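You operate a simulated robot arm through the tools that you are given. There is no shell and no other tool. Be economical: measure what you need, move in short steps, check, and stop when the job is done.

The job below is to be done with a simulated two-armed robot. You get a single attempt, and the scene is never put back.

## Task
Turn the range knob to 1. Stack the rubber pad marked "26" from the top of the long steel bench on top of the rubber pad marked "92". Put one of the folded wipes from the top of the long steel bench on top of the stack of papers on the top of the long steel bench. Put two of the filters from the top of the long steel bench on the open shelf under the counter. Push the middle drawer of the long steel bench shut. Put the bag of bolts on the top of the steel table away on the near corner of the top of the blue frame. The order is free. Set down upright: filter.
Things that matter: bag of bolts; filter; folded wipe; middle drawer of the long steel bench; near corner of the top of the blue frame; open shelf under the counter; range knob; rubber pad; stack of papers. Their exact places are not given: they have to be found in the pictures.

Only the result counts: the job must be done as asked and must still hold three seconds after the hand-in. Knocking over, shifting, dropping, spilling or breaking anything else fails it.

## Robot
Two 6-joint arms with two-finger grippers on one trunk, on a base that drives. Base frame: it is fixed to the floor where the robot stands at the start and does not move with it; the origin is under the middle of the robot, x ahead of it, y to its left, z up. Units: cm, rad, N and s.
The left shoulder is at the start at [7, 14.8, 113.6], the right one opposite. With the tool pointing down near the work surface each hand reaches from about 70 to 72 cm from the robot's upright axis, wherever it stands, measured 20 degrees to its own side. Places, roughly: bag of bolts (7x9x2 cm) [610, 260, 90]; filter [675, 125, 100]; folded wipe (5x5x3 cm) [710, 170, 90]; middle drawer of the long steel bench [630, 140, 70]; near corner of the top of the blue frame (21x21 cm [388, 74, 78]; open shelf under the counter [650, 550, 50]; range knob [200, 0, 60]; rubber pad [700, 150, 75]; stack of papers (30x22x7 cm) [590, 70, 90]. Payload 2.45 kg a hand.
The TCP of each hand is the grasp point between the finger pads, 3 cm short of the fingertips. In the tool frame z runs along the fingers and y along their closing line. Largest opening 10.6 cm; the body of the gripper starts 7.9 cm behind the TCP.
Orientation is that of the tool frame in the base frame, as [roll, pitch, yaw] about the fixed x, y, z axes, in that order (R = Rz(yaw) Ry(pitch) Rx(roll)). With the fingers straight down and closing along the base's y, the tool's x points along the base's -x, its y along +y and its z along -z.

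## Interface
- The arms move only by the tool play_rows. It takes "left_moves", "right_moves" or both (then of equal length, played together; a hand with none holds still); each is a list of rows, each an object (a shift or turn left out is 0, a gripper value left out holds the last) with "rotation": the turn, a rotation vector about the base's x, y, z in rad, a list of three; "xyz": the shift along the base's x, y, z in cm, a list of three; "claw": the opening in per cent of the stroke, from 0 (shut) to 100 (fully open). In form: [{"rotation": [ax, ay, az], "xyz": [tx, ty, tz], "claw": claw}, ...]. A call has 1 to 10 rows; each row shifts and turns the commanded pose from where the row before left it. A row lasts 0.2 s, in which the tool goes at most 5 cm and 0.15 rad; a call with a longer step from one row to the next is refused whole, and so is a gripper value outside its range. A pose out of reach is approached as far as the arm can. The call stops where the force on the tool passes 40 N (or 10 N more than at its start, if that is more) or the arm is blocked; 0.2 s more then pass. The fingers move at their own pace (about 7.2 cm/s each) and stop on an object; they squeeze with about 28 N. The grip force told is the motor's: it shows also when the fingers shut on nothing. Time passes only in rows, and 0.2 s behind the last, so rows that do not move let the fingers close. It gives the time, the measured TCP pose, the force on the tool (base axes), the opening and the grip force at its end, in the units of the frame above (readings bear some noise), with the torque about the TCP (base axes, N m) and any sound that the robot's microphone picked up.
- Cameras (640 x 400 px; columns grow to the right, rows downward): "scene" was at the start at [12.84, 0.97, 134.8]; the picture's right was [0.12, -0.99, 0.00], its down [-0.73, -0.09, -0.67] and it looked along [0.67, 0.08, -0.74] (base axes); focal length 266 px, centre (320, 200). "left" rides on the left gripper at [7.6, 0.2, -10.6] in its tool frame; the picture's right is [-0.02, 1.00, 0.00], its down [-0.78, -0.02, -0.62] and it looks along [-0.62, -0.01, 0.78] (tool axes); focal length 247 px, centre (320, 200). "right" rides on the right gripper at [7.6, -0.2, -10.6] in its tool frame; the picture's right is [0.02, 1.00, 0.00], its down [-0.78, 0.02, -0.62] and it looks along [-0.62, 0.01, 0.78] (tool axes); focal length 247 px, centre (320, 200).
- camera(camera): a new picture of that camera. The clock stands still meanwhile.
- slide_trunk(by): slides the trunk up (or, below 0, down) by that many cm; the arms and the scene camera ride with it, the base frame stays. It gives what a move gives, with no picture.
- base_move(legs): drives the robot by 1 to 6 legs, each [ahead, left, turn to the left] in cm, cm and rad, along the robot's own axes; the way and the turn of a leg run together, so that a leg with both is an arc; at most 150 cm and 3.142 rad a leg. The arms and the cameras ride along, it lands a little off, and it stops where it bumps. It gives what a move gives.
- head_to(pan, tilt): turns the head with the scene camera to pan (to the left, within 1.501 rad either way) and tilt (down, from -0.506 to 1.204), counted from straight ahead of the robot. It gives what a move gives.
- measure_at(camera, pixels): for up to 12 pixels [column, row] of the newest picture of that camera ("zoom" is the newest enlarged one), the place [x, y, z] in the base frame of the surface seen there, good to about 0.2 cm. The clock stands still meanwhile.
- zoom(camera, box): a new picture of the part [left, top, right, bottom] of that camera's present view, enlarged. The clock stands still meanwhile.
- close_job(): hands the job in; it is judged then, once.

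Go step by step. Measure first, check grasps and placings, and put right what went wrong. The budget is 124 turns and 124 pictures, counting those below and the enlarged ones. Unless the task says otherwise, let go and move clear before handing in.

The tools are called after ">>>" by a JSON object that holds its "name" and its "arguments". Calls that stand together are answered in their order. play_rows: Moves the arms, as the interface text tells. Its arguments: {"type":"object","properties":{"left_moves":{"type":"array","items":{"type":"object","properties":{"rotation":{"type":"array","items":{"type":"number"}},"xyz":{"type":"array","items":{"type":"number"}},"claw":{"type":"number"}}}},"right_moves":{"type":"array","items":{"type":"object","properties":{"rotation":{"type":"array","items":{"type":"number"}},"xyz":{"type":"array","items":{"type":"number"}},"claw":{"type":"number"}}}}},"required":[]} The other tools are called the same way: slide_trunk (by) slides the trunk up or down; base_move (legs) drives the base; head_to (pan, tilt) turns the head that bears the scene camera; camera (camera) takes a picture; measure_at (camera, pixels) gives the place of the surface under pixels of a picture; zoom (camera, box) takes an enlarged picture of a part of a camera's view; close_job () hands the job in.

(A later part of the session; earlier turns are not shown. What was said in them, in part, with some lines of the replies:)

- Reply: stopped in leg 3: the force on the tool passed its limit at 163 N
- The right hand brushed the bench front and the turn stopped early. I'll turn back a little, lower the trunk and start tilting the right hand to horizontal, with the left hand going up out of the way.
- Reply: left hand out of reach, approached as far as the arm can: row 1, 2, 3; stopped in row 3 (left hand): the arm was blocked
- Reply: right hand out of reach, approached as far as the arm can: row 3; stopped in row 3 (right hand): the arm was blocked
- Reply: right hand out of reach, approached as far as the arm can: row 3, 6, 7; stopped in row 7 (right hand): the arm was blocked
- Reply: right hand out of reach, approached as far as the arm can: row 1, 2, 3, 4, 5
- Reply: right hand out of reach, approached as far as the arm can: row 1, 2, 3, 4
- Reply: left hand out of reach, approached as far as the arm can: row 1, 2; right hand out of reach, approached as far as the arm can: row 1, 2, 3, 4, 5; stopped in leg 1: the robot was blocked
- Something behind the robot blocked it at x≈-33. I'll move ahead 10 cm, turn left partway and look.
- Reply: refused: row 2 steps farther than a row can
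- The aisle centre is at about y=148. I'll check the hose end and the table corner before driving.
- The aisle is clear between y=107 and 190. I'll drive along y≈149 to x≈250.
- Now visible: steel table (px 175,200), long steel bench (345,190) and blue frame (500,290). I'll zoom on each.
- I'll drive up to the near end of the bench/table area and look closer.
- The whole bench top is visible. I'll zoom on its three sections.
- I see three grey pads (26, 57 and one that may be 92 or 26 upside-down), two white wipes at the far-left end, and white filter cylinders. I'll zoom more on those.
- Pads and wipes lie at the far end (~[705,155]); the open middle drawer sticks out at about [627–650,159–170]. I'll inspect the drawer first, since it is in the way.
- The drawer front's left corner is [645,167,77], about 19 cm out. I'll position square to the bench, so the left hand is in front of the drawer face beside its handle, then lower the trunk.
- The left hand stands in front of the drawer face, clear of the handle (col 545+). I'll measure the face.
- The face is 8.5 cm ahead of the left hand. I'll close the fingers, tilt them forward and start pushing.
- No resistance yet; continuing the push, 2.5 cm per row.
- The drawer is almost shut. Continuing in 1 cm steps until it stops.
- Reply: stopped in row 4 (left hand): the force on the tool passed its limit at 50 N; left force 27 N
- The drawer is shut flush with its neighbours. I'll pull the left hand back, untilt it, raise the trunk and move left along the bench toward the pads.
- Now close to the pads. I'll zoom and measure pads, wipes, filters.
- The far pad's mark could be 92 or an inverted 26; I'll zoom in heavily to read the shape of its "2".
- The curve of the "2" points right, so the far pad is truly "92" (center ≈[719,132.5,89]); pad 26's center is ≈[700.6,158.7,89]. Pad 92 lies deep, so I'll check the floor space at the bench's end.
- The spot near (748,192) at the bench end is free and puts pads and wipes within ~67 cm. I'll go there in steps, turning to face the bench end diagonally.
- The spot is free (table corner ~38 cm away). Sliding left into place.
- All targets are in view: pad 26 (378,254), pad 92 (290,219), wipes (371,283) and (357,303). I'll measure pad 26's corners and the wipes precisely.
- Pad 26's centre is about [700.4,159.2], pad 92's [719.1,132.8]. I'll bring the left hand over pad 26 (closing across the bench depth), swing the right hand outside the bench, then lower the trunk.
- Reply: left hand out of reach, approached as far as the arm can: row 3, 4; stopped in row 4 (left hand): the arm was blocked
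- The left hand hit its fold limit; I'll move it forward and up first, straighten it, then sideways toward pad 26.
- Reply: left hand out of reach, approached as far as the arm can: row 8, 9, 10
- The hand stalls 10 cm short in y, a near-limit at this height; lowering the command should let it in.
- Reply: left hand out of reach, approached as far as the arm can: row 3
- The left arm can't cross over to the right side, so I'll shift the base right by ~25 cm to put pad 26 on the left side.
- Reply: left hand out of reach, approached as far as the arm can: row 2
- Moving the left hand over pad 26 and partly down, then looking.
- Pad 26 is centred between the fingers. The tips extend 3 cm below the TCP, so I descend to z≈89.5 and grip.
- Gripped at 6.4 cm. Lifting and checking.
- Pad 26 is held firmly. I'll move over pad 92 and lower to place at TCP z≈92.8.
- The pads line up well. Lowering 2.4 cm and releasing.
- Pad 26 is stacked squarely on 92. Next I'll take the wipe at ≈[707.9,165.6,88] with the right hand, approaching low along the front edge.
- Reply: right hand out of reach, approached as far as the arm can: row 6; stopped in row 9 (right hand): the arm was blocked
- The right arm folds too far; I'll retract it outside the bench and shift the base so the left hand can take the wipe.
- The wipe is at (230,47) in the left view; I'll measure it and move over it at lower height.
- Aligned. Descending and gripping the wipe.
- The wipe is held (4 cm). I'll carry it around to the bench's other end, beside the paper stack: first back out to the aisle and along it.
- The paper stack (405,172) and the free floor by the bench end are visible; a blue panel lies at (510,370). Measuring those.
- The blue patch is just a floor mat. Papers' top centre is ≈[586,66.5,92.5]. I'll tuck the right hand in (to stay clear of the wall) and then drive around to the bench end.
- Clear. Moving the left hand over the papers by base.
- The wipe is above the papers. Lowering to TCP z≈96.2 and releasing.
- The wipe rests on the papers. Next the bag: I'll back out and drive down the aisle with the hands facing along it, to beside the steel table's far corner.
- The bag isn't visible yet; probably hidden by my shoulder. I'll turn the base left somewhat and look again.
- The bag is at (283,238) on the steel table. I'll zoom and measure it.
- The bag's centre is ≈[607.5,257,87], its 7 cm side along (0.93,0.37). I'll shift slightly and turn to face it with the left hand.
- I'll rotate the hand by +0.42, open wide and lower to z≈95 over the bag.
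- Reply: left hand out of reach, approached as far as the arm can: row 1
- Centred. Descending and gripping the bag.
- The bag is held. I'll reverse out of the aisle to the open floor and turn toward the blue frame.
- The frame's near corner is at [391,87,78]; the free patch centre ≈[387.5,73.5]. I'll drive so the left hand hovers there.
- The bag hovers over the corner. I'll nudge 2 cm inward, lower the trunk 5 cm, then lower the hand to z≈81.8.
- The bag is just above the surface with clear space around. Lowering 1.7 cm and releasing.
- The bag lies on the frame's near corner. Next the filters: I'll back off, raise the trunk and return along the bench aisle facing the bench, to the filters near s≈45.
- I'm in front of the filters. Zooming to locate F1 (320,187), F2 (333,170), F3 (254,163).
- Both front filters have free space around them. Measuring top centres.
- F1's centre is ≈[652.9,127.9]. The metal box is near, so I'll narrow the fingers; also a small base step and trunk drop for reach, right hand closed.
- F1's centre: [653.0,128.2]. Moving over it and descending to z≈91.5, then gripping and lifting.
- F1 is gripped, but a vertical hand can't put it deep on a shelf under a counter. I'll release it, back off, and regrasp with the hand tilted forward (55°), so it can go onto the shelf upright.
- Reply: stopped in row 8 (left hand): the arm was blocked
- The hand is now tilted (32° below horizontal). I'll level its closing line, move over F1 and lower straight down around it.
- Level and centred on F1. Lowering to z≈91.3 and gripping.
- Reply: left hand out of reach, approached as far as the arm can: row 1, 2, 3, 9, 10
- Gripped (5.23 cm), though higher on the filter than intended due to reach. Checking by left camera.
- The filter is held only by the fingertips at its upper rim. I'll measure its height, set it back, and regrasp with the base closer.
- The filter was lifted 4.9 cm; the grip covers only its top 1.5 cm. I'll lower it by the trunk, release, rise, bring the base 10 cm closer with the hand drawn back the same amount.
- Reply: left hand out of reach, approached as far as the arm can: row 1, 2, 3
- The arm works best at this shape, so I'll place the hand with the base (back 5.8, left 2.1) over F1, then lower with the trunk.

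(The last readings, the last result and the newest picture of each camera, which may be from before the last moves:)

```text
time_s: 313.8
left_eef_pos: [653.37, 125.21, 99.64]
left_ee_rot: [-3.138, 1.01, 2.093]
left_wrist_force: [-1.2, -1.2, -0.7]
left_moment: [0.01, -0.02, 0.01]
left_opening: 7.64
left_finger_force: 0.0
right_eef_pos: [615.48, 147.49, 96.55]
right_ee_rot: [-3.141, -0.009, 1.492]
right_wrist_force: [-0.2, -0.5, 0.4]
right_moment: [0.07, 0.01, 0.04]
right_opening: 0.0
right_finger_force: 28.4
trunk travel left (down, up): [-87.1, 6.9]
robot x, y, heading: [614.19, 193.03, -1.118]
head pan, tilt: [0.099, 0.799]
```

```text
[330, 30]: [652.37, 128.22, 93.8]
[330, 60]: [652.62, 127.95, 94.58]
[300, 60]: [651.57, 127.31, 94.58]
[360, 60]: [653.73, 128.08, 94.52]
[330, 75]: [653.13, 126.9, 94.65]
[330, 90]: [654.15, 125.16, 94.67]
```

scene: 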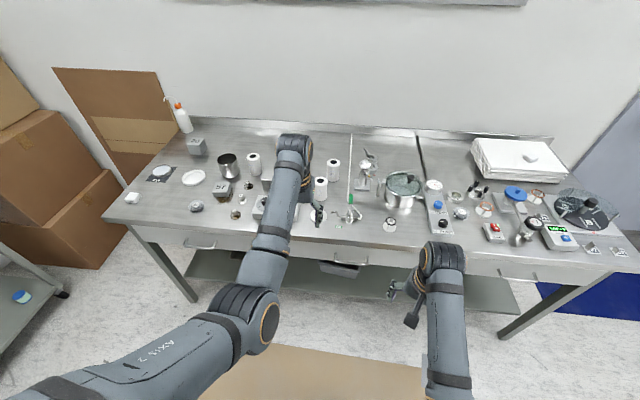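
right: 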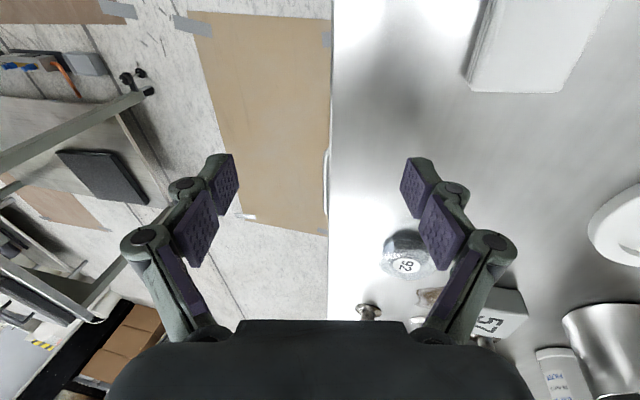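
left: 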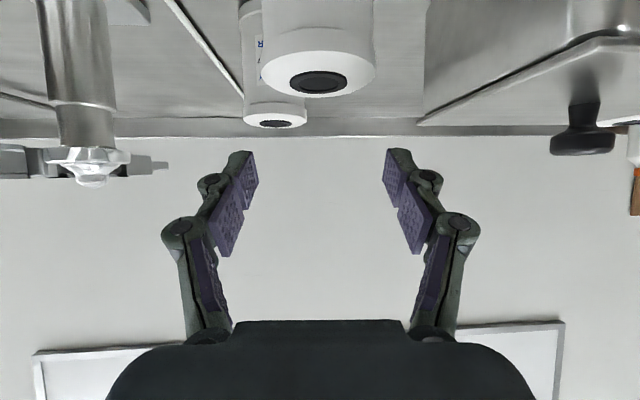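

Well aligned with F1's top centre (319,82). Lowering the trunk 8.3 cm, gripping, and lifting by trunk.

>>> {"name": "slide_trunk", "arguments": {"by": -8.3}}

>>> {"name": "play_rows", "arguments": {"left_moves": [{"claw": 0}, {}, {}, {}, {}]}}

>>> {"name": "slide_trunk", "arguments": {"by": 12}}

>>> {"name": "camera", "arguments": {"camera": "left"}}

```text
time_s: 315.0
left_eef_pos: [653.37, 125.54, 91.69]
left_ee_rot: [-3.134, 1.013, 2.094]
left_wrist_force: [0.0, -0.3, 0.0]
left_moment: [0.0, -0.01, -0.01]
left_opening: 7.63
left_finger_force: 0.0
right_eef_pos: [615.35, 147.83, 88.42]
right_ee_rot: [3.141, -0.003, 1.494]
right_wrist_force: [-1.0, -0.1, -0.5]
right_moment: [0.01, -0.03, 0.0]
right_opening: 0.0
right_finger_force: 28.2
trunk travel left (down, up): [-78.8, 15.2]
robot x, y, heading: [614.23, 192.77, -1.116]
head pan, tilt: [0.099, 0.799]
```

```text
time_s: 316.2
left_eef_pos: [653.32, 125.58, 91.79]
left_ee_rot: [-3.135, 1.017, 2.095]
left_wrist_force: [1.0, -1.7, 2.8]
left_moment: [-0.06, -0.05, -0.02]
left_opening: 5.11
left_finger_force: 28.2
right_eef_pos: [615.34, 147.96, 88.34]
right_ee_rot: [-3.14, -0.004, 1.491]
right_wrist_force: [0.0, -0.6, 1.0]
right_moment: [0.0, 0.01, 0.0]
right_opening: 0.0
right_finger_force: 28.0
trunk travel left (down, up): [-78.8, 15.2]
robot x, y, heading: [614.25, 193.37, -1.111]
head pan, tilt: [0.099, 0.799]
```

```text
time_s: 317.7
left_eef_pos: [653.38, 125.55, 103.67]
left_ee_rot: [-3.134, 1.013, 2.094]
left_wrist_force: [-0.4, 0.2, -1.9]
left_moment: [0.04, -0.02, 0.0]
left_opening: 5.14
left_finger_force: 28.3
right_eef_pos: [615.44, 147.87, 100.37]
right_ee_rot: [-3.141, -0.004, 1.492]
right_wrist_force: [0.1, 1.0, -0.7]
right_moment: [0.0, 0.01, 0.01]
right_opening: 0.0
right_finger_force: 27.7
trunk travel left (down, up): [-90.8, 3.2]
robot x, y, heading: [614.65, 193.08, -1.115]
head pan, tilt: [0.099, 0.799]
```

```text
24 pictures are left
```

left: 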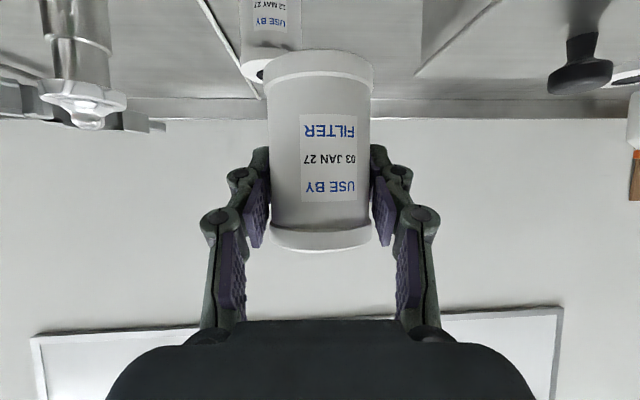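

F1 is held well (bottom 5.8 cm below TCP). I'll move left along the bench and start turning toward the counter, then look for the way.

>>> {"name": "base_move", "arguments": {"legs": [[-8, 0, 0], [0, 40, 0], [0, 0, 1.6]]}}

>>> {"name": "head_to", "arguments": {"pan": 1.2, "tilt": 0.5}}

>>> {"name": "camera", "arguments": {"camera": "scene"}}

>>> {"name": "measure_at", "arguments": {"camera": "scene", "pixels": [[320, 200], [320, 150], [320, 120], [400, 150], [400, 120], [400, 250], [250, 200], [450, 200], [500, 200], [250, 120]]}}

```text
time_s: 324.8
left_eef_pos: [713.79, 259.11, 103.64]
left_ee_rot: [-3.135, 1.014, -2.589]
left_wrist_force: [-0.9, 0.4, -1.6]
left_moment: [0.01, 0.02, 0.0]
left_opening: 5.13
left_finger_force: 27.7
right_eef_pos: [692.61, 220.55, 100.33]
right_ee_rot: [-3.141, -0.004, 3.088]
right_wrist_force: [0.2, 0.2, -0.1]
right_moment: [-0.04, 0.0, 0.0]
right_opening: 0.0
right_finger_force: 27.7
trunk travel left (down, up): [-90.8, 3.2]
robot x, y, heading: [647.12, 218.36, 0.482]
head pan, tilt: [0.099, 0.799]
```

```text
time_s: 326.1
left_eef_pos: [713.92, 259.08, 103.74]
left_ee_rot: [-3.134, 1.014, -2.59]
left_wrist_force: [0.5, -0.8, -0.3]
left_moment: [-0.02, -0.02, 0.01]
left_opening: 5.12
left_finger_force: 27.7
right_eef_pos: [692.66, 220.54, 100.43]
right_ee_rot: [-3.14, -0.003, 3.09]
right_wrist_force: [0.5, 0.1, 0.3]
right_moment: [-0.02, -0.01, -0.02]
right_opening: 0.01
right_finger_force: 28.2
trunk travel left (down, up): [-90.8, 3.2]
robot x, y, heading: [647.38, 218.59, 0.477]
head pan, tilt: [1.201, 0.499]
```

```text
23 pictures are left
```

scene: 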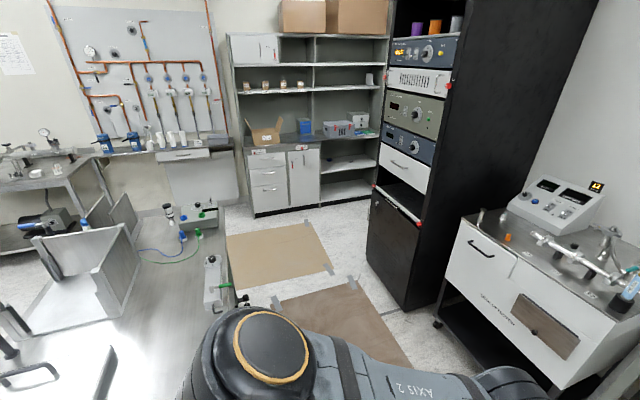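

```text
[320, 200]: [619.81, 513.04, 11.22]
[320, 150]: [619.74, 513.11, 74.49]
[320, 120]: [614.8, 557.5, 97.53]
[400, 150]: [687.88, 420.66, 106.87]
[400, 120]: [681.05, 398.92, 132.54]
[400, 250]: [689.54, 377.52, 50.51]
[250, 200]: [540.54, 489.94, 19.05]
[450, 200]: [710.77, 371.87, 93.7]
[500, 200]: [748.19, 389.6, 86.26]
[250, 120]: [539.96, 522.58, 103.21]
```

The open shelf lies right of the white cabinet, at about (350,165). Zooming in on it.

>>> {"name": "zoom", "arguments": {"camera": "scene", "box": [300, 110, 400, 215]}}

>>> {"name": "measure_at", "arguments": {"camera": "zoom", "pixels": [[230, 190], [300, 215], [360, 195], [230, 225], [250, 330], [330, 300], [350, 90], [230, 110], [370, 240], [300, 195], [225, 210]]}}

>>> {"name": "measure_at", "arguments": {"camera": "scene", "pixels": [[370, 270], [408, 308], [438, 322], [250, 290], [330, 250], [380, 330], [225, 215]]}}

```text
3.81 times, centred on (350, 162) of scene
```

zoom: 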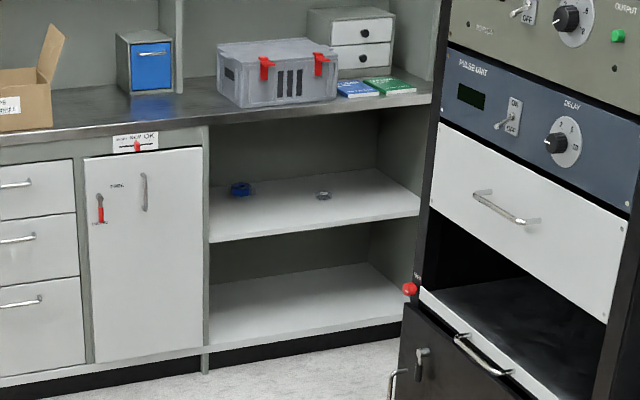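

```text
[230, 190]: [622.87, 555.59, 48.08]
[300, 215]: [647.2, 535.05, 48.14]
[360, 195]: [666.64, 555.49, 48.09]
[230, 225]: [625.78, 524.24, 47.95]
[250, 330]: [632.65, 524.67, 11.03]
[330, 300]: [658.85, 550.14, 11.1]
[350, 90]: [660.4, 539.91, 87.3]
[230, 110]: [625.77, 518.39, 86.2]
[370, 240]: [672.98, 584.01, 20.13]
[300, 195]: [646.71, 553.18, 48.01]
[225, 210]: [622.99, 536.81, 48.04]
```

```text
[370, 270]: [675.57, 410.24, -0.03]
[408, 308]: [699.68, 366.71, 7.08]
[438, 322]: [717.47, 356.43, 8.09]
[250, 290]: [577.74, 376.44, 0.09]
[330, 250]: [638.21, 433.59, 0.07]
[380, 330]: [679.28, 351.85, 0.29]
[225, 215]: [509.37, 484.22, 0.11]
```

The shelf surface is z=48, its front edge running from [626,523.5] along (0.9,0.44), with a counter overhang of ~4.6 cm. I'll drive between the table and the rack to a spot 20 cm short of the shelf.

>>> {"name": "base_move", "arguments": {"legs": [[0, 0, 0.923], [98.6, 24.5, 0], [76.8, 25.4, 0], [0, 0, 0.626], [19, -33.8, 0], [2, -37.9, 0]]}}

>>> {"name": "head_to", "arguments": {"pan": 0.1, "tilt": 0.75}}

>>> {"name": "camera", "arguments": {"camera": "scene"}}

```text
time_s: 330.2
left_eef_pos: [653.25, 306.55, 103.46]
left_ee_rot: [-3.134, 1.011, -1.632]
left_wrist_force: [0.3, 0.3, -1.7]
left_moment: [0.0, -0.01, 0.0]
left_opening: 5.12
left_finger_force: 28.2
right_eef_pos: [672.6, 266.94, 100.33]
right_ee_rot: [-3.139, -0.006, -2.238]
right_wrist_force: [-0.2, -0.5, -0.8]
right_moment: [-0.03, -0.07, 0.0]
right_opening: 0.0
right_finger_force: 28.3
trunk travel left (down, up): [-90.8, 3.2]
robot x, y, heading: [648.3, 228.86, 1.433]
head pan, tilt: [1.201, 0.499]
stopped in leg 2: the robot was blocked; the commanded pose is now the measured one
```

```text
time_s: 331.6
left_eef_pos: [653.54, 306.35, 103.57]
left_ee_rot: [-3.137, 1.012, -1.636]
left_wrist_force: [1.4, 0.6, -1.4]
left_moment: [0.03, 0.02, -0.03]
left_opening: 5.12
left_finger_force: 28.4
right_eef_pos: [672.75, 266.75, 100.4]
right_ee_rot: [-3.139, -0.004, -2.239]
right_wrist_force: [-0.2, -0.7, 0.3]
right_moment: [-0.01, 0.01, 0.01]
right_opening: 0.0
right_finger_force: 27.9
trunk travel left (down, up): [-90.8, 3.2]
robot x, y, heading: [648.44, 228.6, 1.435]
head pan, tilt: [0.099, 0.75]
```

```text
21 pictures are left
```

scene: 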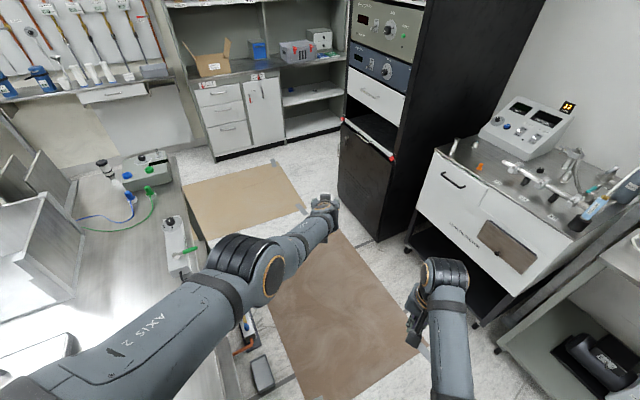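

The base bumped near the steel table's corner. I'll measure clearances to the cart at right to steer down the middle.

>>> {"name": "measure_at", "arguments": {"camera": "scene", "pixels": [[405, 235], [433, 150], [475, 322], [500, 345], [420, 200], [345, 200], [380, 240], [300, 205], [205, 230], [232, 330], [186, 160], [590, 260]]}}

```text
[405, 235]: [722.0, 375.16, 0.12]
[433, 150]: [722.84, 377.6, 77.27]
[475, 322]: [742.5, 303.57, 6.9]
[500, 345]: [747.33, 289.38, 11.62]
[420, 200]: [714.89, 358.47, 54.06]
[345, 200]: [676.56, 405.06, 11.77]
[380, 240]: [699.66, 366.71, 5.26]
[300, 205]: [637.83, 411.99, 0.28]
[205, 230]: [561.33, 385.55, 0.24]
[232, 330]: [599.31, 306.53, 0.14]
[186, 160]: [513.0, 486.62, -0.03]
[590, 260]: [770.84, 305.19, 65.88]
```

There is a 122 cm corridor between table and rack. Re-routing through its middle.

>>> {"name": "base_move", "arguments": {"legs": [[-1, -16, 0], [58.5, 8, 0], [104, 50.5, 0], [0, 0, 0.591], [23.5, -36, 0], [2, -37.9, 0]]}}

>>> {"name": "head_to", "arguments": {"pan": 0.1, "tilt": 0.85}}

>>> {"name": "camera", "arguments": {"camera": "scene"}}

```text
time_s: 344.9
left_eef_pos: [612.61, 493.9, 103.63]
left_ee_rot: [-3.14, 1.01, -1.13]
left_wrist_force: [-0.1, 0.6, -1.0]
left_moment: [-0.03, 0.0, 0.02]
left_opening: 5.16
left_finger_force: 28.5
right_eef_pos: [648.68, 468.54, 100.33]
right_ee_rot: [3.142, -0.005, -1.731]
right_wrist_force: [0.1, 0.3, -1.0]
right_moment: [0.01, 0.01, 0.02]
right_opening: 0.0
right_finger_force: 28.1
trunk travel left (down, up): [-90.8, 3.2]
robot x, y, heading: [645.87, 423.48, 1.939]
head pan, tilt: [0.099, 0.75]
stopped in leg 5: the robot was blocked; the commanded pose is now the measured one
```

```text
time_s: 345.5
left_eef_pos: [612.37, 493.84, 103.51]
left_ee_rot: [-3.14, 1.011, -1.129]
left_wrist_force: [0.3, 1.1, -0.7]
left_moment: [0.01, 0.0, 0.05]
left_opening: 5.13
left_finger_force: 28.6
right_eef_pos: [648.54, 468.54, 100.41]
right_ee_rot: [-3.139, -0.005, -1.731]
right_wrist_force: [0.0, 0.2, 0.3]
right_moment: [0.01, 0.05, 0.0]
right_opening: 0.01
right_finger_force: 27.5
trunk travel left (down, up): [-90.8, 3.2]
robot x, y, heading: [646.07, 423.28, 1.944]
head pan, tilt: [0.099, 0.85]
```

```text
20 pictures are left
```

scene: 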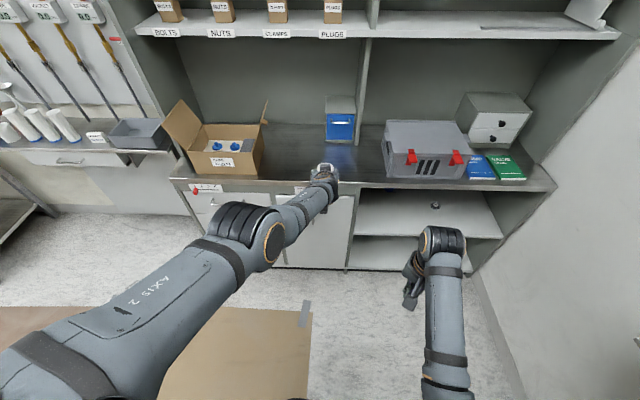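

The rack corner blocked me. I'll instead approach from the left with heading ~1.55, which keeps clear of the rack, then lower the trunk in front of the shelf.

>>> {"name": "base_move", "arguments": {"legs": [[4.9, 7.8, 0], [0, 0, -0.394], [9, -1, 0]]}}

>>> {"name": "slide_trunk", "arguments": {"by": -45}}

>>> {"name": "camera", "arguments": {"camera": "left"}}

>>> {"name": "camera", "arguments": {"camera": "scene"}}

```text
time_s: 348.6
left_eef_pos: [634.19, 511.73, 103.79]
left_ee_rot: [-3.137, 1.016, -1.526]
left_wrist_force: [-0.3, -0.3, -2.0]
left_moment: [0.01, -0.01, 0.0]
left_opening: 5.12
left_finger_force: 28.2
right_eef_pos: [657.65, 474.39, 100.53]
right_ee_rot: [-3.141, -0.001, -2.128]
right_wrist_force: [0.0, 0.0, -0.2]
right_moment: [0.01, -0.01, 0.01]
right_opening: 0.0
right_finger_force: 28.4
trunk travel left (down, up): [-90.8, 3.2]
robot x, y, heading: [637.61, 434.09, 1.551]
head pan, tilt: [0.099, 0.85]
```

```text
refused: -45 is not a number from -40 to 40
```

```text
19 pictures are left
```

left: 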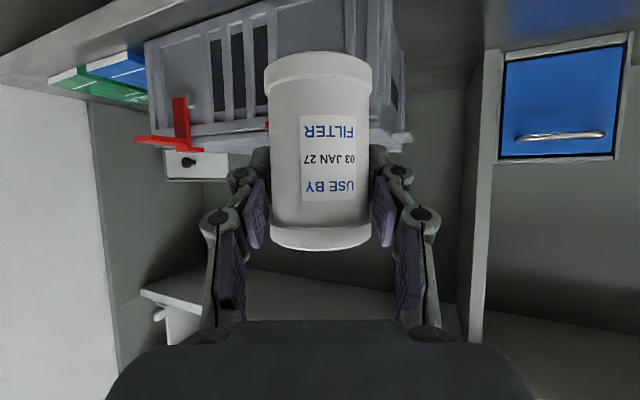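

```text
18 pictures are left
```

scene: 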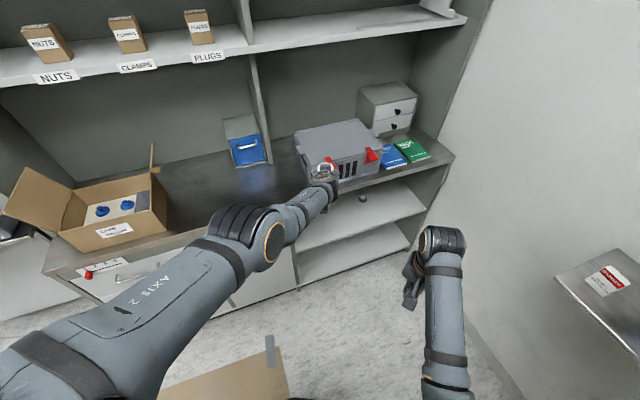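

At depth −14 cm in front of the shelf. Lowering the trunk in two moves and checking.

>>> {"name": "slide_trunk", "arguments": {"by": -36}}

>>> {"name": "slide_trunk", "arguments": {"by": -9.5}}

>>> {"name": "camera", "arguments": {"camera": "left"}}

>>> {"name": "measure_at", "arguments": {"camera": "left", "pixels": [[320, 20], [240, 60], [420, 60], [150, 100], [500, 100], [420, 30], [240, 20], [320, 300], [560, 60]]}}

```text
time_s: 352.1
left_eef_pos: [634.19, 512.11, 67.52]
left_ee_rot: [-3.136, 1.011, -1.526]
left_wrist_force: [-0.4, 0.7, -2.2]
left_moment: [-0.01, 0.03, 0.01]
left_opening: 5.14
left_finger_force: 28.3
right_eef_pos: [657.76, 474.76, 64.37]
right_ee_rot: [-3.141, -0.005, -2.127]
right_wrist_force: [0.0, -0.3, -0.2]
right_moment: [0.02, 0.01, -0.01]
right_opening: 0.0
right_finger_force: 28.3
trunk travel left (down, up): [-54.8, 39.2]
robot x, y, heading: [638.07, 434.09, 1.545]
head pan, tilt: [0.099, 0.85]
```

```text
time_s: 353.3
left_eef_pos: [634.22, 512.04, 58.02]
left_ee_rot: [-3.136, 1.011, -1.524]
left_wrist_force: [-0.3, 0.0, -1.4]
left_moment: [0.02, 0.01, 0.03]
left_opening: 5.12
left_finger_force: 28.1
right_eef_pos: [657.74, 474.71, 54.88]
right_ee_rot: [-3.139, -0.004, -2.128]
right_wrist_force: [-0.2, 0.7, -0.3]
right_moment: [-0.02, 0.0, 0.0]
right_opening: 0.0
right_finger_force: 28.2
trunk travel left (down, up): [-45.3, 48.7]
robot x, y, heading: [637.55, 433.83, 1.547]
head pan, tilt: [0.099, 0.85]
```

```text
17 pictures are left
```

left: 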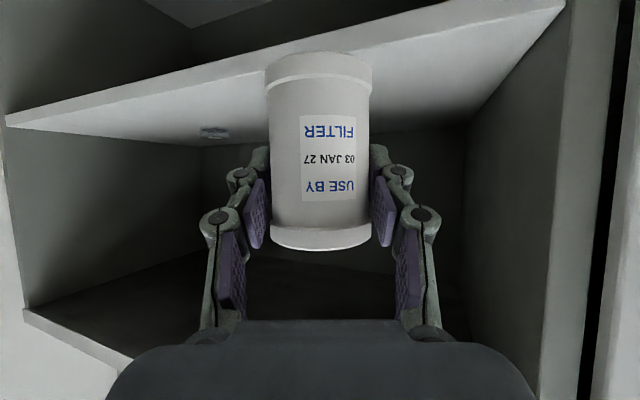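

```text
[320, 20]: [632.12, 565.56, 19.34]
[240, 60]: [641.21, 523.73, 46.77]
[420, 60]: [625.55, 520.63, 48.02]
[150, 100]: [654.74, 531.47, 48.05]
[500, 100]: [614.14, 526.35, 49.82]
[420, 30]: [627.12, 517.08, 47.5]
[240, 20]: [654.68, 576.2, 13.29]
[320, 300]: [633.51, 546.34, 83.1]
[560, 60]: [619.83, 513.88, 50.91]
```

The shelf's front edge at x=634 is y≈520.4. I'll drive ahead 18 cm so the filter stands ~9 cm inside, then lower.

>>> {"name": "base_move", "arguments": {"legs": [[18, 0, 0]]}}

>>> {"name": "slide_trunk", "arguments": {"by": -3.6}}

>>> {"name": "camera", "arguments": {"camera": "left"}}

>>> {"name": "measure_at", "arguments": {"camera": "left", "pixels": [[320, 80], [320, 100], [240, 60], [400, 60], [240, 100], [320, 220]]}}

```text
time_s: 354.9
left_eef_pos: [634.75, 530.41, 57.88]
left_ee_rot: [-3.137, 1.009, -1.523]
left_wrist_force: [0.5, -0.4, -1.6]
left_moment: [-0.02, -0.04, 0.01]
left_opening: 5.12
left_finger_force: 28.4
right_eef_pos: [658.19, 493.11, 54.94]
right_ee_rot: [-3.14, -0.005, -2.128]
right_wrist_force: [-0.7, 0.2, 1.4]
right_moment: [0.02, 0.0, 0.02]
right_opening: 0.0
right_finger_force: 27.6
trunk travel left (down, up): [-45.3, 48.7]
robot x, y, heading: [638.32, 452.49, 1.543]
head pan, tilt: [0.099, 0.85]
```

```text
time_s: 355.7
left_eef_pos: [634.68, 530.38, 54.45]
left_ee_rot: [-3.136, 1.012, -1.526]
left_wrist_force: [0.3, -0.8, -1.7]
left_moment: [-0.02, -0.02, 0.01]
left_opening: 5.13
left_finger_force: 28.0
right_eef_pos: [658.11, 493.0, 51.23]
right_ee_rot: [-3.14, -0.005, -2.127]
right_wrist_force: [-0.7, -0.6, 0.0]
right_moment: [0.03, -0.02, 0.03]
right_opening: 0.0
right_finger_force: 28.2
trunk travel left (down, up): [-41.7, 52.3]
robot x, y, heading: [638.2, 452.38, 1.548]
head pan, tilt: [0.099, 0.85]
```

```text
16 pictures are left
```

left: 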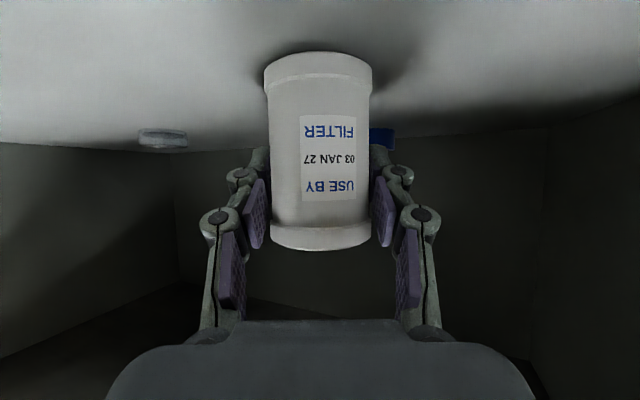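

```text
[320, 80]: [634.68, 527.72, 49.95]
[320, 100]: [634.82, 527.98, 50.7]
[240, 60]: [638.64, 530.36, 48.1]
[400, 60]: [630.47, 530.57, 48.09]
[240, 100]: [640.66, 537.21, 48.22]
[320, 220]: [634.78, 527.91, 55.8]
```

The filter hangs ~0.6 cm above the shelf, upright. Lowering, releasing, and backing straight out.

>>> {"name": "slide_trunk", "arguments": {"by": -0.6}}

>>> {"name": "play_rows", "arguments": {"left_moves": [{"claw": 72}, {}, {}, {}]}}

>>> {"name": "base_move", "arguments": {"legs": [[-22, 0, 0]]}}

>>> {"name": "camera", "arguments": {"camera": "left"}}

```text
time_s: 356.2
left_eef_pos: [634.61, 530.42, 53.86]
left_ee_rot: [-3.135, 1.01, -1.525]
left_wrist_force: [0.2, -0.5, -0.4]
left_moment: [0.0, -0.02, -0.02]
left_opening: 5.12
left_finger_force: 27.8
right_eef_pos: [658.26, 493.16, 50.64]
right_ee_rot: [-3.139, -0.005, -2.126]
right_wrist_force: [0.4, -0.8, 0.8]
right_moment: [0.02, 0.0, 0.01]
right_opening: 0.01
right_finger_force: 27.4
trunk travel left (down, up): [-41.1, 52.9]
robot x, y, heading: [638.4, 452.5, 1.547]
head pan, tilt: [0.099, 0.85]
```

```text
time_s: 357.2
left_eef_pos: [634.61, 530.26, 53.93]
left_ee_rot: [-3.138, 1.01, -1.525]
left_wrist_force: [0.5, 0.1, 0.3]
left_moment: [-0.01, 0.01, 0.04]
left_opening: 7.66
left_finger_force: 0.2
right_eef_pos: [658.1, 493.1, 50.6]
right_ee_rot: [-3.14, -0.006, -2.129]
right_wrist_force: [0.5, 0.0, -0.3]
right_moment: [0.0, 0.0, 0.01]
right_opening: 0.0
right_finger_force: 28.0
trunk travel left (down, up): [-41.1, 52.9]
robot x, y, heading: [638.26, 452.67, 1.544]
head pan, tilt: [0.099, 0.85]
```

```text
time_s: 358.9
left_eef_pos: [633.96, 508.47, 54.02]
left_ee_rot: [-3.136, 1.012, -1.524]
left_wrist_force: [-0.2, -0.6, -0.5]
left_moment: [0.02, 0.0, -0.02]
left_opening: 7.63
left_finger_force: 0.0
right_eef_pos: [657.54, 471.21, 50.64]
right_ee_rot: [-3.14, -0.004, -2.126]
right_wrist_force: [0.7, 0.6, 0.8]
right_moment: [-0.03, 0.01, -0.01]
right_opening: 0.01
right_finger_force: 27.5
trunk travel left (down, up): [-41.1, 52.9]
robot x, y, heading: [637.68, 430.64, 1.55]
head pan, tilt: [0.099, 0.85]
```

```text
15 pictures are left
```

left: 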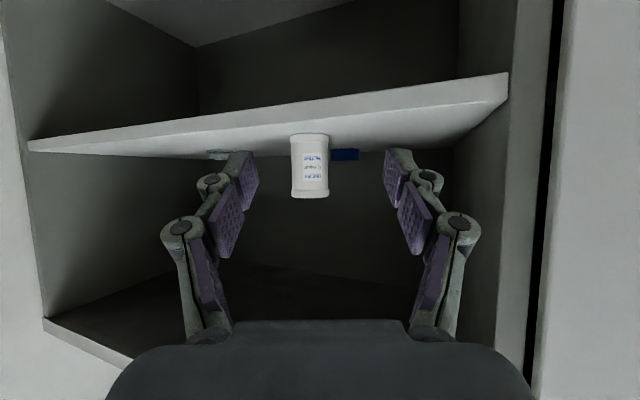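

F1 stands upright on the shelf. Now raise the trunk and return along the same corridor for F2.

>>> {"name": "slide_trunk", "arguments": {"by": 40}}

>>> {"name": "slide_trunk", "arguments": {"by": 10}}

>>> {"name": "base_move", "arguments": {"legs": [[-35.8, 9, 0], [-109.2, -38.3, 0], [-61, 0.7, 0], [-9.2, 9.8, 0], [0, 0, -2.667]]}}

```text
time_s: 362.7
left_eef_pos: [634.08, 508.64, 93.77]
left_ee_rot: [-3.136, 1.011, -1.526]
left_wrist_force: [0.1, 0.7, -0.3]
left_moment: [0.04, 0.01, -0.01]
left_opening: 7.64
left_finger_force: 0.0
right_eef_pos: [657.59, 471.26, 90.79]
right_ee_rot: [-3.14, -0.005, -2.125]
right_wrist_force: [-0.1, 0.1, 0.6]
right_moment: [0.02, 0.0, 0.01]
right_opening: 0.01
right_finger_force: 27.7
trunk travel left (down, up): [-81.1, 12.9]
robot x, y, heading: [637.6, 430.5, 1.551]
head pan, tilt: [0.099, 0.85]
```

```text
time_s: 364.1
left_eef_pos: [633.96, 508.62, 103.77]
left_ee_rot: [-3.136, 1.01, -1.523]
left_wrist_force: [-0.5, 0.2, 0.9]
left_moment: [0.05, 0.0, 0.01]
left_opening: 7.64
left_finger_force: 0.1
right_eef_pos: [657.5, 471.3, 100.6]
right_ee_rot: [-3.14, -0.004, -2.128]
right_wrist_force: [0.1, -0.6, 1.0]
right_moment: [0.03, 0.0, -0.02]
right_opening: 0.01
right_finger_force: 27.6
trunk travel left (down, up): [-91.1, 2.9]
robot x, y, heading: [637.67, 430.11, 1.552]
head pan, tilt: [0.099, 0.85]
```

```text
time_s: 381.9
left_eef_pos: [695.34, 152.63, 103.84]
left_ee_rot: [-3.136, 1.01, 2.143]
left_wrist_force: [0.4, 0.5, 0.6]
left_moment: [0.03, 0.02, 0.01]
left_opening: 7.65
left_finger_force: 0.1
right_eef_pos: [656.23, 173.17, 100.54]
right_ee_rot: [-3.139, -0.005, 1.538]
right_wrist_force: [-0.2, 0.0, 0.6]
right_moment: [-0.02, -0.03, 0.0]
right_opening: 0.0
right_finger_force: 28.2
trunk travel left (down, up): [-91.1, 2.9]
robot x, y, heading: [653.3, 218.22, -1.075]
head pan, tilt: [0.099, 0.85]
```

At [653,218], heading −1.075. Turning 0.042 more, sliding right ~50 and ahead ~15.6 puts the hand above F2; then I check.

>>> {"name": "base_move", "arguments": {"legs": [[0, 0, -0.042], [0, -49.8, 0], [15, 0, 0]]}}

>>> {"name": "camera", "arguments": {"camera": "left"}}

>>> {"name": "measure_at", "arguments": {"camera": "left", "pixels": [[320, 30], [320, 60], [300, 60], [340, 60], [320, 80], [320, 100], [280, 40], [360, 40]]}}

```text
time_s: 386.2
left_eef_pos: [654.18, 115.37, 103.97]
left_ee_rot: [-3.136, 1.012, 2.096]
left_wrist_force: [-0.1, -0.3, -0.8]
left_moment: [0.04, -0.01, 0.01]
left_opening: 7.62
left_finger_force: 0.0
right_eef_pos: [616.13, 137.7, 100.79]
right_ee_rot: [3.141, -0.004, 1.493]
right_wrist_force: [-0.6, 0.7, 0.0]
right_moment: [-0.03, -0.02, 0.0]
right_opening: 0.01
right_finger_force: 27.9
trunk travel left (down, up): [-91.1, 2.9]
robot x, y, heading: [615.1, 182.99, -1.116]
head pan, tilt: [0.099, 0.85]
```

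```text
14 pictures are left
```

left: 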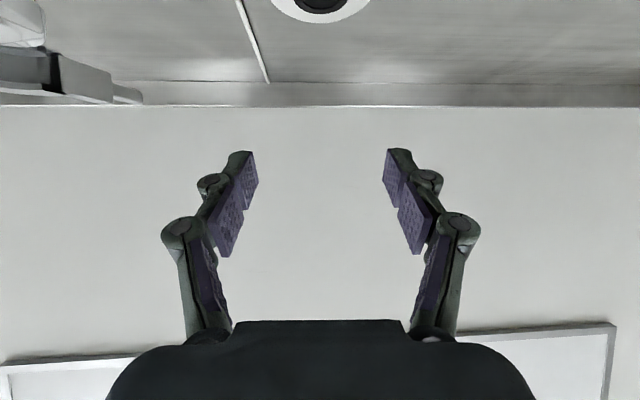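

```text
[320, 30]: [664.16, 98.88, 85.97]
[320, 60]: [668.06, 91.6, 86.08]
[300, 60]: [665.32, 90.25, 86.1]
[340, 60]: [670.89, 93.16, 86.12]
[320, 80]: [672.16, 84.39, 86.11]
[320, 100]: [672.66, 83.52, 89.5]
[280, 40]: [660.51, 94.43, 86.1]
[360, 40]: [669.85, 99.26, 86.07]
```

F2's top is centred at column 320. I'll lower 4.3 cm to the same height as in the F1 check and measure.

>>> {"name": "slide_trunk", "arguments": {"by": -4.3}}

>>> {"name": "camera", "arguments": {"camera": "left"}}

>>> {"name": "measure_at", "arguments": {"camera": "left", "pixels": [[320, 40], [320, 60], [320, 80], [300, 60], [340, 60], [290, 75], [350, 75], [320, 30]]}}

```text
time_s: 387.1
left_eef_pos: [654.4, 115.25, 99.49]
left_ee_rot: [-3.136, 1.01, 2.098]
left_wrist_force: [-0.2, -0.8, -0.9]
left_moment: [-0.03, -0.01, -0.03]
left_opening: 7.62
left_finger_force: 0.1
right_eef_pos: [616.32, 137.4, 96.25]
right_ee_rot: [-3.139, -0.006, 1.494]
right_wrist_force: [0.0, 0.9, -0.1]
right_moment: [0.0, 0.01, 0.0]
right_opening: 0.01
right_finger_force: 27.8
trunk travel left (down, up): [-86.8, 7.2]
robot x, y, heading: [615.26, 182.61, -1.116]
head pan, tilt: [0.099, 0.85]
```

```text
13 pictures are left
```

left: 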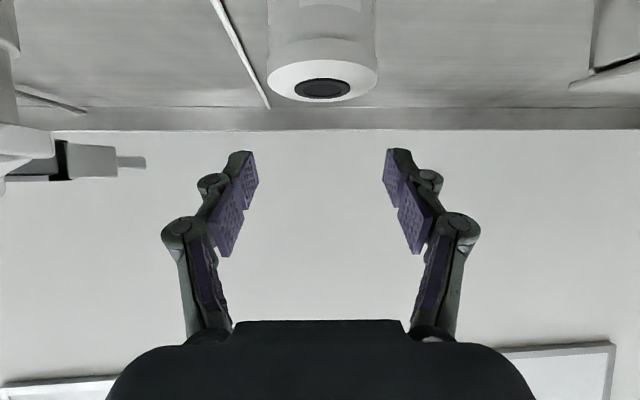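

```text
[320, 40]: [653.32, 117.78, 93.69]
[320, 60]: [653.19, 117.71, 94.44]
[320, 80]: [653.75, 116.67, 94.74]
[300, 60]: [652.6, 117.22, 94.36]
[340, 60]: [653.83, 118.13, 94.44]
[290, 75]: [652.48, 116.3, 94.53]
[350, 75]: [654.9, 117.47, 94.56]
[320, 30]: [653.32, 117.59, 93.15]
```

Same alignment as the successful F1 grasp. Lowering 7.8 cm, gripping, lifting.

>>> {"name": "slide_trunk", "arguments": {"by": -7.8}}

>>> {"name": "play_rows", "arguments": {"left_moves": [{"claw": 0}, {}, {}, {}, {}]}}

>>> {"name": "slide_trunk", "arguments": {"by": 12}}

>>> {"name": "camera", "arguments": {"camera": "left"}}

```text
time_s: 388.2
left_eef_pos: [654.45, 115.32, 91.66]
left_ee_rot: [-3.136, 1.01, 2.096]
left_wrist_force: [-0.2, -0.1, 0.2]
left_moment: [0.04, -0.02, -0.01]
left_opening: 7.63
left_finger_force: 0.0
right_eef_pos: [616.23, 137.5, 88.63]
right_ee_rot: [-3.14, -0.006, 1.494]
right_wrist_force: [0.4, 0.9, -0.2]
right_moment: [0.02, 0.0, 0.01]
right_opening: 0.0
right_finger_force: 27.8
trunk travel left (down, up): [-79.0, 15.0]
robot x, y, heading: [614.83, 182.9, -1.113]
head pan, tilt: [0.099, 0.85]
```

```text
time_s: 389.4
left_eef_pos: [654.39, 115.32, 91.81]
left_ee_rot: [-3.137, 1.012, 2.097]
left_wrist_force: [0.8, 0.0, 2.2]
left_moment: [0.01, -0.12, -0.03]
left_opening: 5.14
left_finger_force: 28.0
right_eef_pos: [616.33, 137.53, 88.65]
right_ee_rot: [-3.139, -0.006, 1.493]
right_wrist_force: [-0.3, -0.5, 0.2]
right_moment: [-0.01, 0.01, 0.04]
right_opening: 0.01
right_finger_force: 27.7
trunk travel left (down, up): [-79.0, 15.0]
robot x, y, heading: [614.88, 182.96, -1.111]
head pan, tilt: [0.099, 0.85]
```

```text
time_s: 390.9
left_eef_pos: [654.35, 115.38, 103.69]
left_ee_rot: [-3.138, 1.011, 2.096]
left_wrist_force: [0.0, -0.1, -2.7]
left_moment: [0.01, 0.01, 0.01]
left_opening: 5.14
left_finger_force: 27.8
right_eef_pos: [616.32, 137.52, 100.5]
right_ee_rot: [-3.141, -0.007, 1.495]
right_wrist_force: [0.0, 0.4, 0.5]
right_moment: [0.02, 0.0, -0.01]
right_opening: 0.02
right_finger_force: 28.6
trunk travel left (down, up): [-91.0, 3.0]
robot x, y, heading: [615.1, 182.85, -1.112]
head pan, tilt: [0.099, 0.85]
```

```text
12 pictures are left
```

left: 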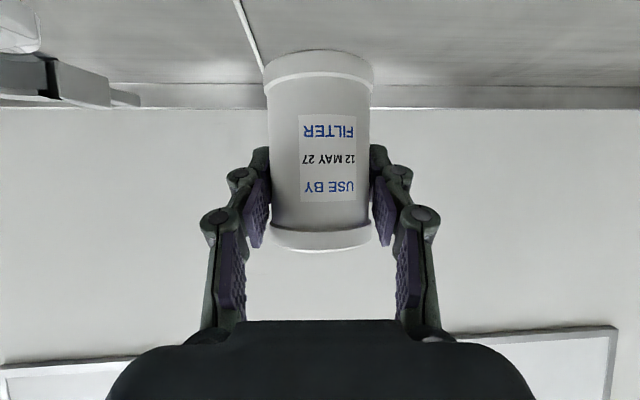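

F2 is held well. Returning to the shelf by the same route.

>>> {"name": "base_move", "arguments": {"legs": [[-18, 0, 0], [0, 50, 0], [0, 0, 2.547], [7, -13, 0], [58, 8, 0], [104, 46, 0]]}}

```text
time_s: 410.3
left_eef_pos: [626.64, 469.27, 103.68]
left_ee_rot: [-3.138, 1.01, -1.583]
left_wrist_force: [1.0, -0.8, -1.2]
left_moment: [0.03, 0.03, -0.01]
left_opening: 5.13
left_finger_force: 28.2
right_eef_pos: [648.0, 430.8, 100.63]
right_ee_rot: [-3.139, -0.005, -2.186]
right_wrist_force: [0.3, 0.0, 1.7]
right_moment: [0.02, 0.02, 0.02]
right_opening: 0.0
right_finger_force: 28.2
trunk travel left (down, up): [-91.0, 3.0]
robot x, y, heading: [625.66, 391.23, 1.493]
head pan, tilt: [0.099, 0.85]
```

Turning to 1.55, going ahead to y≈430, then shifting right for F2's spot, and lowering the trunk.

>>> {"name": "base_move", "arguments": {"legs": [[0, 0, 0.057], [39.5, -3.5, 0], [4, -18.8, 0]]}}

>>> {"name": "slide_trunk", "arguments": {"by": -36}}

>>> {"name": "slide_trunk", "arguments": {"by": -9.5}}

>>> {"name": "camera", "arguments": {"camera": "left"}}

>>> {"name": "camera", "arguments": {"camera": "scene"}}

```text
time_s: 414.4
left_eef_pos: [644.51, 512.73, 103.78]
left_ee_rot: [-3.132, 1.011, -1.513]
left_wrist_force: [-0.5, -0.3, -1.7]
left_moment: [0.03, -0.02, -0.06]
left_opening: 5.12
left_finger_force: 28.0
right_eef_pos: [668.46, 475.58, 100.61]
right_ee_rot: [-3.138, -0.005, -2.121]
right_wrist_force: [0.2, 1.3, -1.0]
right_moment: [-0.02, -0.07, 0.02]
right_opening: 0.0
right_finger_force: 28.4
trunk travel left (down, up): [-91.0, 3.0]
robot x, y, heading: [649.1, 435.13, 1.557]
head pan, tilt: [0.099, 0.85]
```

```text
time_s: 417.9
left_eef_pos: [644.85, 512.68, 67.81]
left_ee_rot: [-3.138, 1.011, -1.519]
left_wrist_force: [0.6, 0.7, -1.2]
left_moment: [0.03, -0.03, 0.03]
left_opening: 5.15
left_finger_force: 28.0
right_eef_pos: [668.79, 475.49, 64.58]
right_ee_rot: [-3.138, -0.004, -2.12]
right_wrist_force: [0.0, 0.6, -0.3]
right_moment: [0.0, 0.03, -0.01]
right_opening: 0.0
right_finger_force: 27.4
trunk travel left (down, up): [-55.0, 39.0]
robot x, y, heading: [648.74, 434.78, 1.551]
head pan, tilt: [0.099, 0.85]
```

```text
time_s: 419.1
left_eef_pos: [644.76, 512.59, 58.28]
left_ee_rot: [-3.139, 1.009, -1.519]
left_wrist_force: [0.8, 0.2, -0.4]
left_moment: [-0.01, -0.01, 0.0]
left_opening: 5.13
left_finger_force: 27.5
right_eef_pos: [668.65, 475.63, 55.16]
right_ee_rot: [-3.14, -0.005, -2.121]
right_wrist_force: [0.4, 0.0, -0.4]
right_moment: [0.02, -0.01, -0.03]
right_opening: 0.0
right_finger_force: 28.3
trunk travel left (down, up): [-45.5, 48.5]
robot x, y, heading: [649.41, 434.66, 1.554]
head pan, tilt: [0.099, 0.85]
```

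```text
11 pictures are left
```

left: 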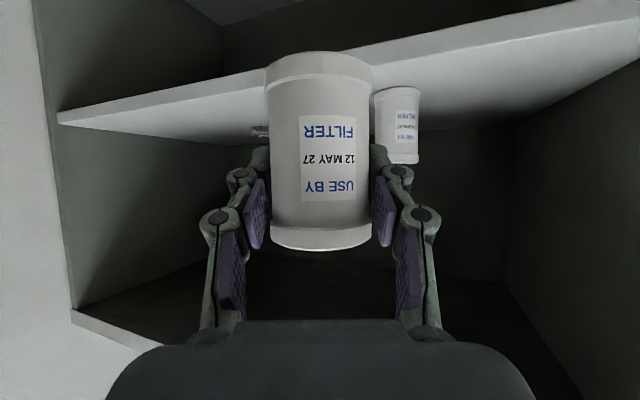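

```text
10 pictures are left
```

scene: 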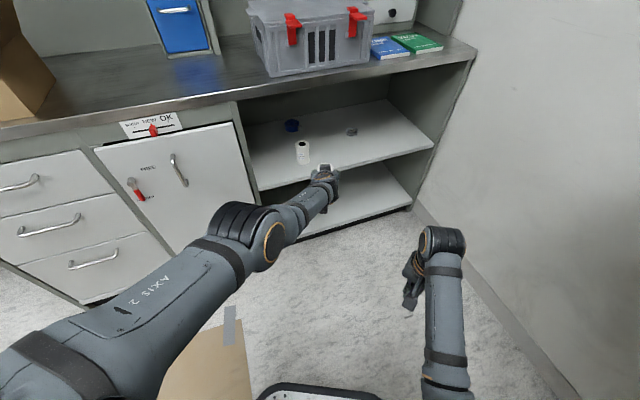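

F1 is to the left (x≈634.7). I'll move ahead 23 cm and 3 cm right, then lower to 0.6 cm above the shelf.

>>> {"name": "base_move", "arguments": {"legs": [[8, -3, 0], [15, 0, 0]]}}

>>> {"name": "slide_trunk", "arguments": {"by": -3.8}}

>>> {"name": "camera", "arguments": {"camera": "left"}}

>>> {"name": "measure_at", "arguments": {"camera": "left", "pixels": [[320, 80], [320, 220], [240, 60], [230, 40], [400, 60], [300, 30]]}}

```text
time_s: 420.5
left_eef_pos: [649.21, 519.68, 58.12]
left_ee_rot: [-3.137, 1.009, -1.555]
left_wrist_force: [0.3, -0.2, -0.8]
left_moment: [0.0, 0.0, -0.03]
left_opening: 5.15
left_finger_force: 27.9
right_eef_pos: [671.68, 481.73, 55.13]
right_ee_rot: [-3.141, -0.005, -2.158]
right_wrist_force: [0.3, 0.6, 1.2]
right_moment: [0.01, -0.01, -0.02]
right_opening: 0.01
right_finger_force: 27.7
trunk travel left (down, up): [-45.5, 48.5]
robot x, y, heading: [650.54, 442.0, 1.52]
head pan, tilt: [0.099, 0.85]
stopped in leg 2: the robot was blocked; the commanded pose is now the measured one
```

```text
time_s: 421.3
left_eef_pos: [649.26, 519.78, 54.42]
left_ee_rot: [-3.138, 1.011, -1.557]
left_wrist_force: [0.1, 0.2, -0.7]
left_moment: [-0.01, 0.0, 0.02]
left_opening: 5.13
left_finger_force: 27.9
right_eef_pos: [671.75, 481.78, 51.24]
right_ee_rot: [-3.139, -0.005, -2.159]
right_wrist_force: [0.3, 0.3, 0.2]
right_moment: [0.05, 0.02, 0.0]
right_opening: 0.01
right_finger_force: 27.9
trunk travel left (down, up): [-41.7, 52.3]
robot x, y, heading: [650.75, 441.77, 1.513]
head pan, tilt: [0.099, 0.85]
```

```text
9 pictures are left
```

left: 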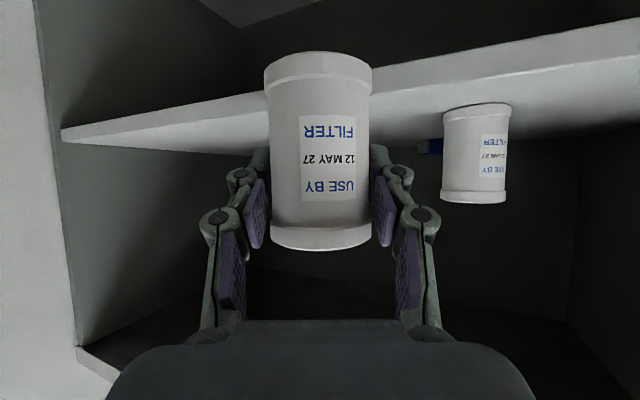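

```text
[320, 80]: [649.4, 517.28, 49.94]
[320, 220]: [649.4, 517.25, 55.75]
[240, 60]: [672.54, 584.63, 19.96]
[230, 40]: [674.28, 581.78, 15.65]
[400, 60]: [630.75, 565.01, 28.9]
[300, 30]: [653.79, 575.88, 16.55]
```

The base's rear corner touched the rack. I'll raise the filter 4 cm, step left, ahead, then right again once past the corner, and ahead into the shelf.

>>> {"name": "slide_trunk", "arguments": {"by": 4}}

>>> {"name": "base_move", "arguments": {"legs": [[0, 3, 0], [6, 0, 0.037], [0, -4, 0], [9.5, 0, 0]]}}

>>> {"name": "camera", "arguments": {"camera": "left"}}

>>> {"name": "measure_at", "arguments": {"camera": "left", "pixels": [[320, 80], [230, 60], [230, 30], [400, 60], [300, 25], [230, 100]]}}

```text
time_s: 422.1
left_eef_pos: [649.24, 519.91, 58.33]
left_ee_rot: [-3.137, 1.009, -1.559]
left_wrist_force: [0.1, -0.3, -2.0]
left_moment: [0.01, 0.02, -0.02]
left_opening: 5.14
left_finger_force: 28.0
right_eef_pos: [671.74, 481.75, 55.24]
right_ee_rot: [-3.139, -0.008, -2.159]
right_wrist_force: [0.6, -0.4, -0.1]
right_moment: [-0.01, -0.01, 0.0]
right_opening: 0.0
right_finger_force: 27.7
trunk travel left (down, up): [-45.7, 48.3]
robot x, y, heading: [650.18, 441.95, 1.511]
head pan, tilt: [0.099, 0.85]
```

```text
time_s: 424.7
left_eef_pos: [648.01, 535.46, 58.24]
left_ee_rot: [-3.138, 1.009, -1.521]
left_wrist_force: [-0.4, 1.1, -3.0]
left_moment: [0.04, -0.01, -0.02]
left_opening: 5.13
left_finger_force: 28.0
right_eef_pos: [671.81, 498.3, 55.13]
right_ee_rot: [-3.138, -0.008, -2.122]
right_wrist_force: [0.4, -0.2, 0.1]
right_moment: [0.01, 0.01, 0.03]
right_opening: 0.0
right_finger_force: 28.1
trunk travel left (down, up): [-45.7, 48.3]
robot x, y, heading: [651.68, 457.34, 1.559]
head pan, tilt: [0.099, 0.85]
```

```text
8 pictures are left
```

left: 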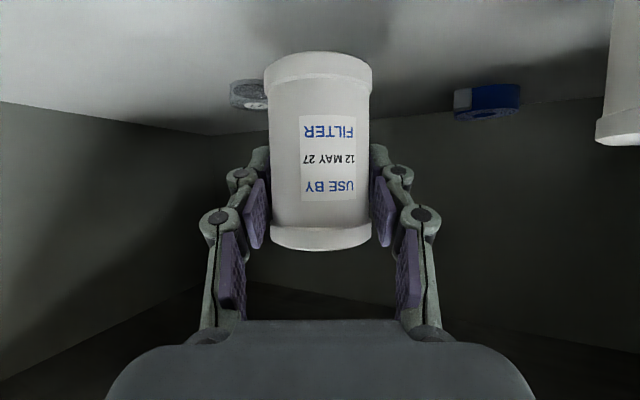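

```text
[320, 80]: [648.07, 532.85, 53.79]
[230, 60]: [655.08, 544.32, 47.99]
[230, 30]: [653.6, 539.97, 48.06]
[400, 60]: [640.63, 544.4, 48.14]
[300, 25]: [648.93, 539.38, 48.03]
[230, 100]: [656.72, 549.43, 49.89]
```

The filter is 7.5 cm inside over the shelf. Lowering 4.3 cm, releasing, backing straight out 11 cm.

>>> {"name": "slide_trunk", "arguments": {"by": -4.3}}

>>> {"name": "play_rows", "arguments": {"left_moves": [{"claw": 72}, {}, {}, {}]}}

>>> {"name": "base_move", "arguments": {"legs": [[-11, 0, 0]]}}

>>> {"name": "camera", "arguments": {"camera": "left"}}

>>> {"name": "camera", "arguments": {"camera": "scene"}}

```text
time_s: 425.6
left_eef_pos: [647.84, 535.32, 54.1]
left_ee_rot: [-3.139, 1.01, -1.52]
left_wrist_force: [-0.2, 0.1, -0.1]
left_moment: [-0.03, 0.0, 0.04]
left_opening: 5.13
left_finger_force: 27.9
right_eef_pos: [671.72, 498.21, 51.04]
right_ee_rot: [-3.139, -0.003, -2.122]
right_wrist_force: [-0.1, 0.4, 0.2]
right_moment: [-0.03, -0.01, 0.05]
right_opening: 0.03
right_finger_force: 27.7
trunk travel left (down, up): [-41.4, 52.6]
robot x, y, heading: [652.34, 457.65, 1.553]
head pan, tilt: [0.099, 0.85]
```

```text
time_s: 426.6
left_eef_pos: [648.08, 535.25, 54.17]
left_ee_rot: [-3.137, 1.01, -1.52]
left_wrist_force: [0.1, 0.3, 0.6]
left_moment: [-0.01, 0.0, 0.02]
left_opening: 7.64
left_finger_force: 0.1
right_eef_pos: [671.83, 498.18, 50.87]
right_ee_rot: [-3.139, -0.005, -2.123]
right_wrist_force: [-0.3, -0.2, -0.3]
right_moment: [0.01, 0.02, -0.02]
right_opening: 0.0
right_finger_force: 28.1
trunk travel left (down, up): [-41.4, 52.6]
robot x, y, heading: [652.02, 457.1, 1.558]
head pan, tilt: [0.099, 0.85]
```

```text
time_s: 427.8
left_eef_pos: [647.7, 524.22, 54.19]
left_ee_rot: [-3.137, 1.011, -1.521]
left_wrist_force: [-0.2, -0.5, 0.5]
left_moment: [0.0, -0.02, 0.0]
left_opening: 7.62
left_finger_force: 0.1
right_eef_pos: [671.65, 486.98, 51.07]
right_ee_rot: [-3.141, -0.005, -2.123]
right_wrist_force: [0.2, 0.2, -0.1]
right_moment: [0.05, -0.06, 0.0]
right_opening: 0.0
right_finger_force: 27.5
trunk travel left (down, up): [-41.4, 52.6]
robot x, y, heading: [651.64, 446.81, 1.552]
head pan, tilt: [0.099, 0.85]
```

```text
7 pictures are left
```

left: 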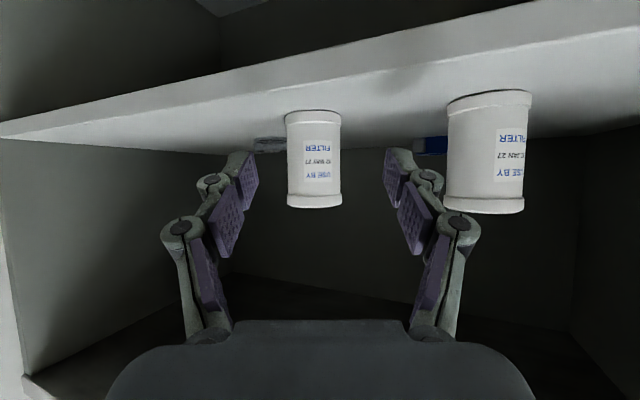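

```text
6 pictures are left
```

scene: 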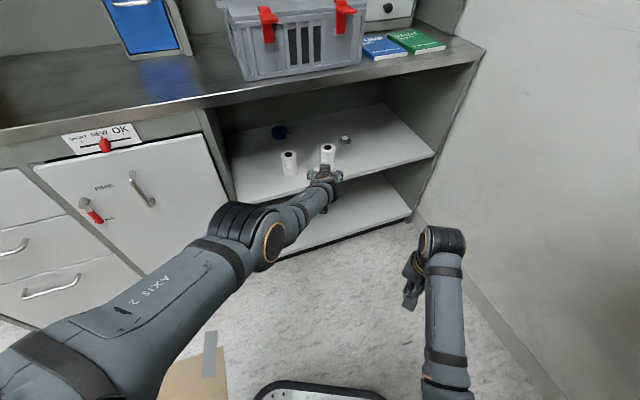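

Both filters stand upright on the open shelf with the hand clear, and the earlier pictures showed the other tasks done. Handing in.

>>> {"name": "close_job", "arguments": {}}

```text
The job is handed in.
```

I handed the job in with all six tasks done:

- **Range knob:** it points at 1.
- **Rubber pads:** pad 26 is stacked on pad 92.
- **Folded wipe:** one wipe rests on the stack of papers.
- **Filters:** two stand upright on the open shelf under the counter.
- **Middle drawer:** it is shut, flush with the drawers beside it.
- **Bag of bolts:** it lies on the near corner of the blue frame.

The base and one hand bumped fixed furniture several times on the way: the instrument bench, the desk, the steel table's corner and the rack. I saw nothing knocked over or shifted, but I did not check each spot afterwards.
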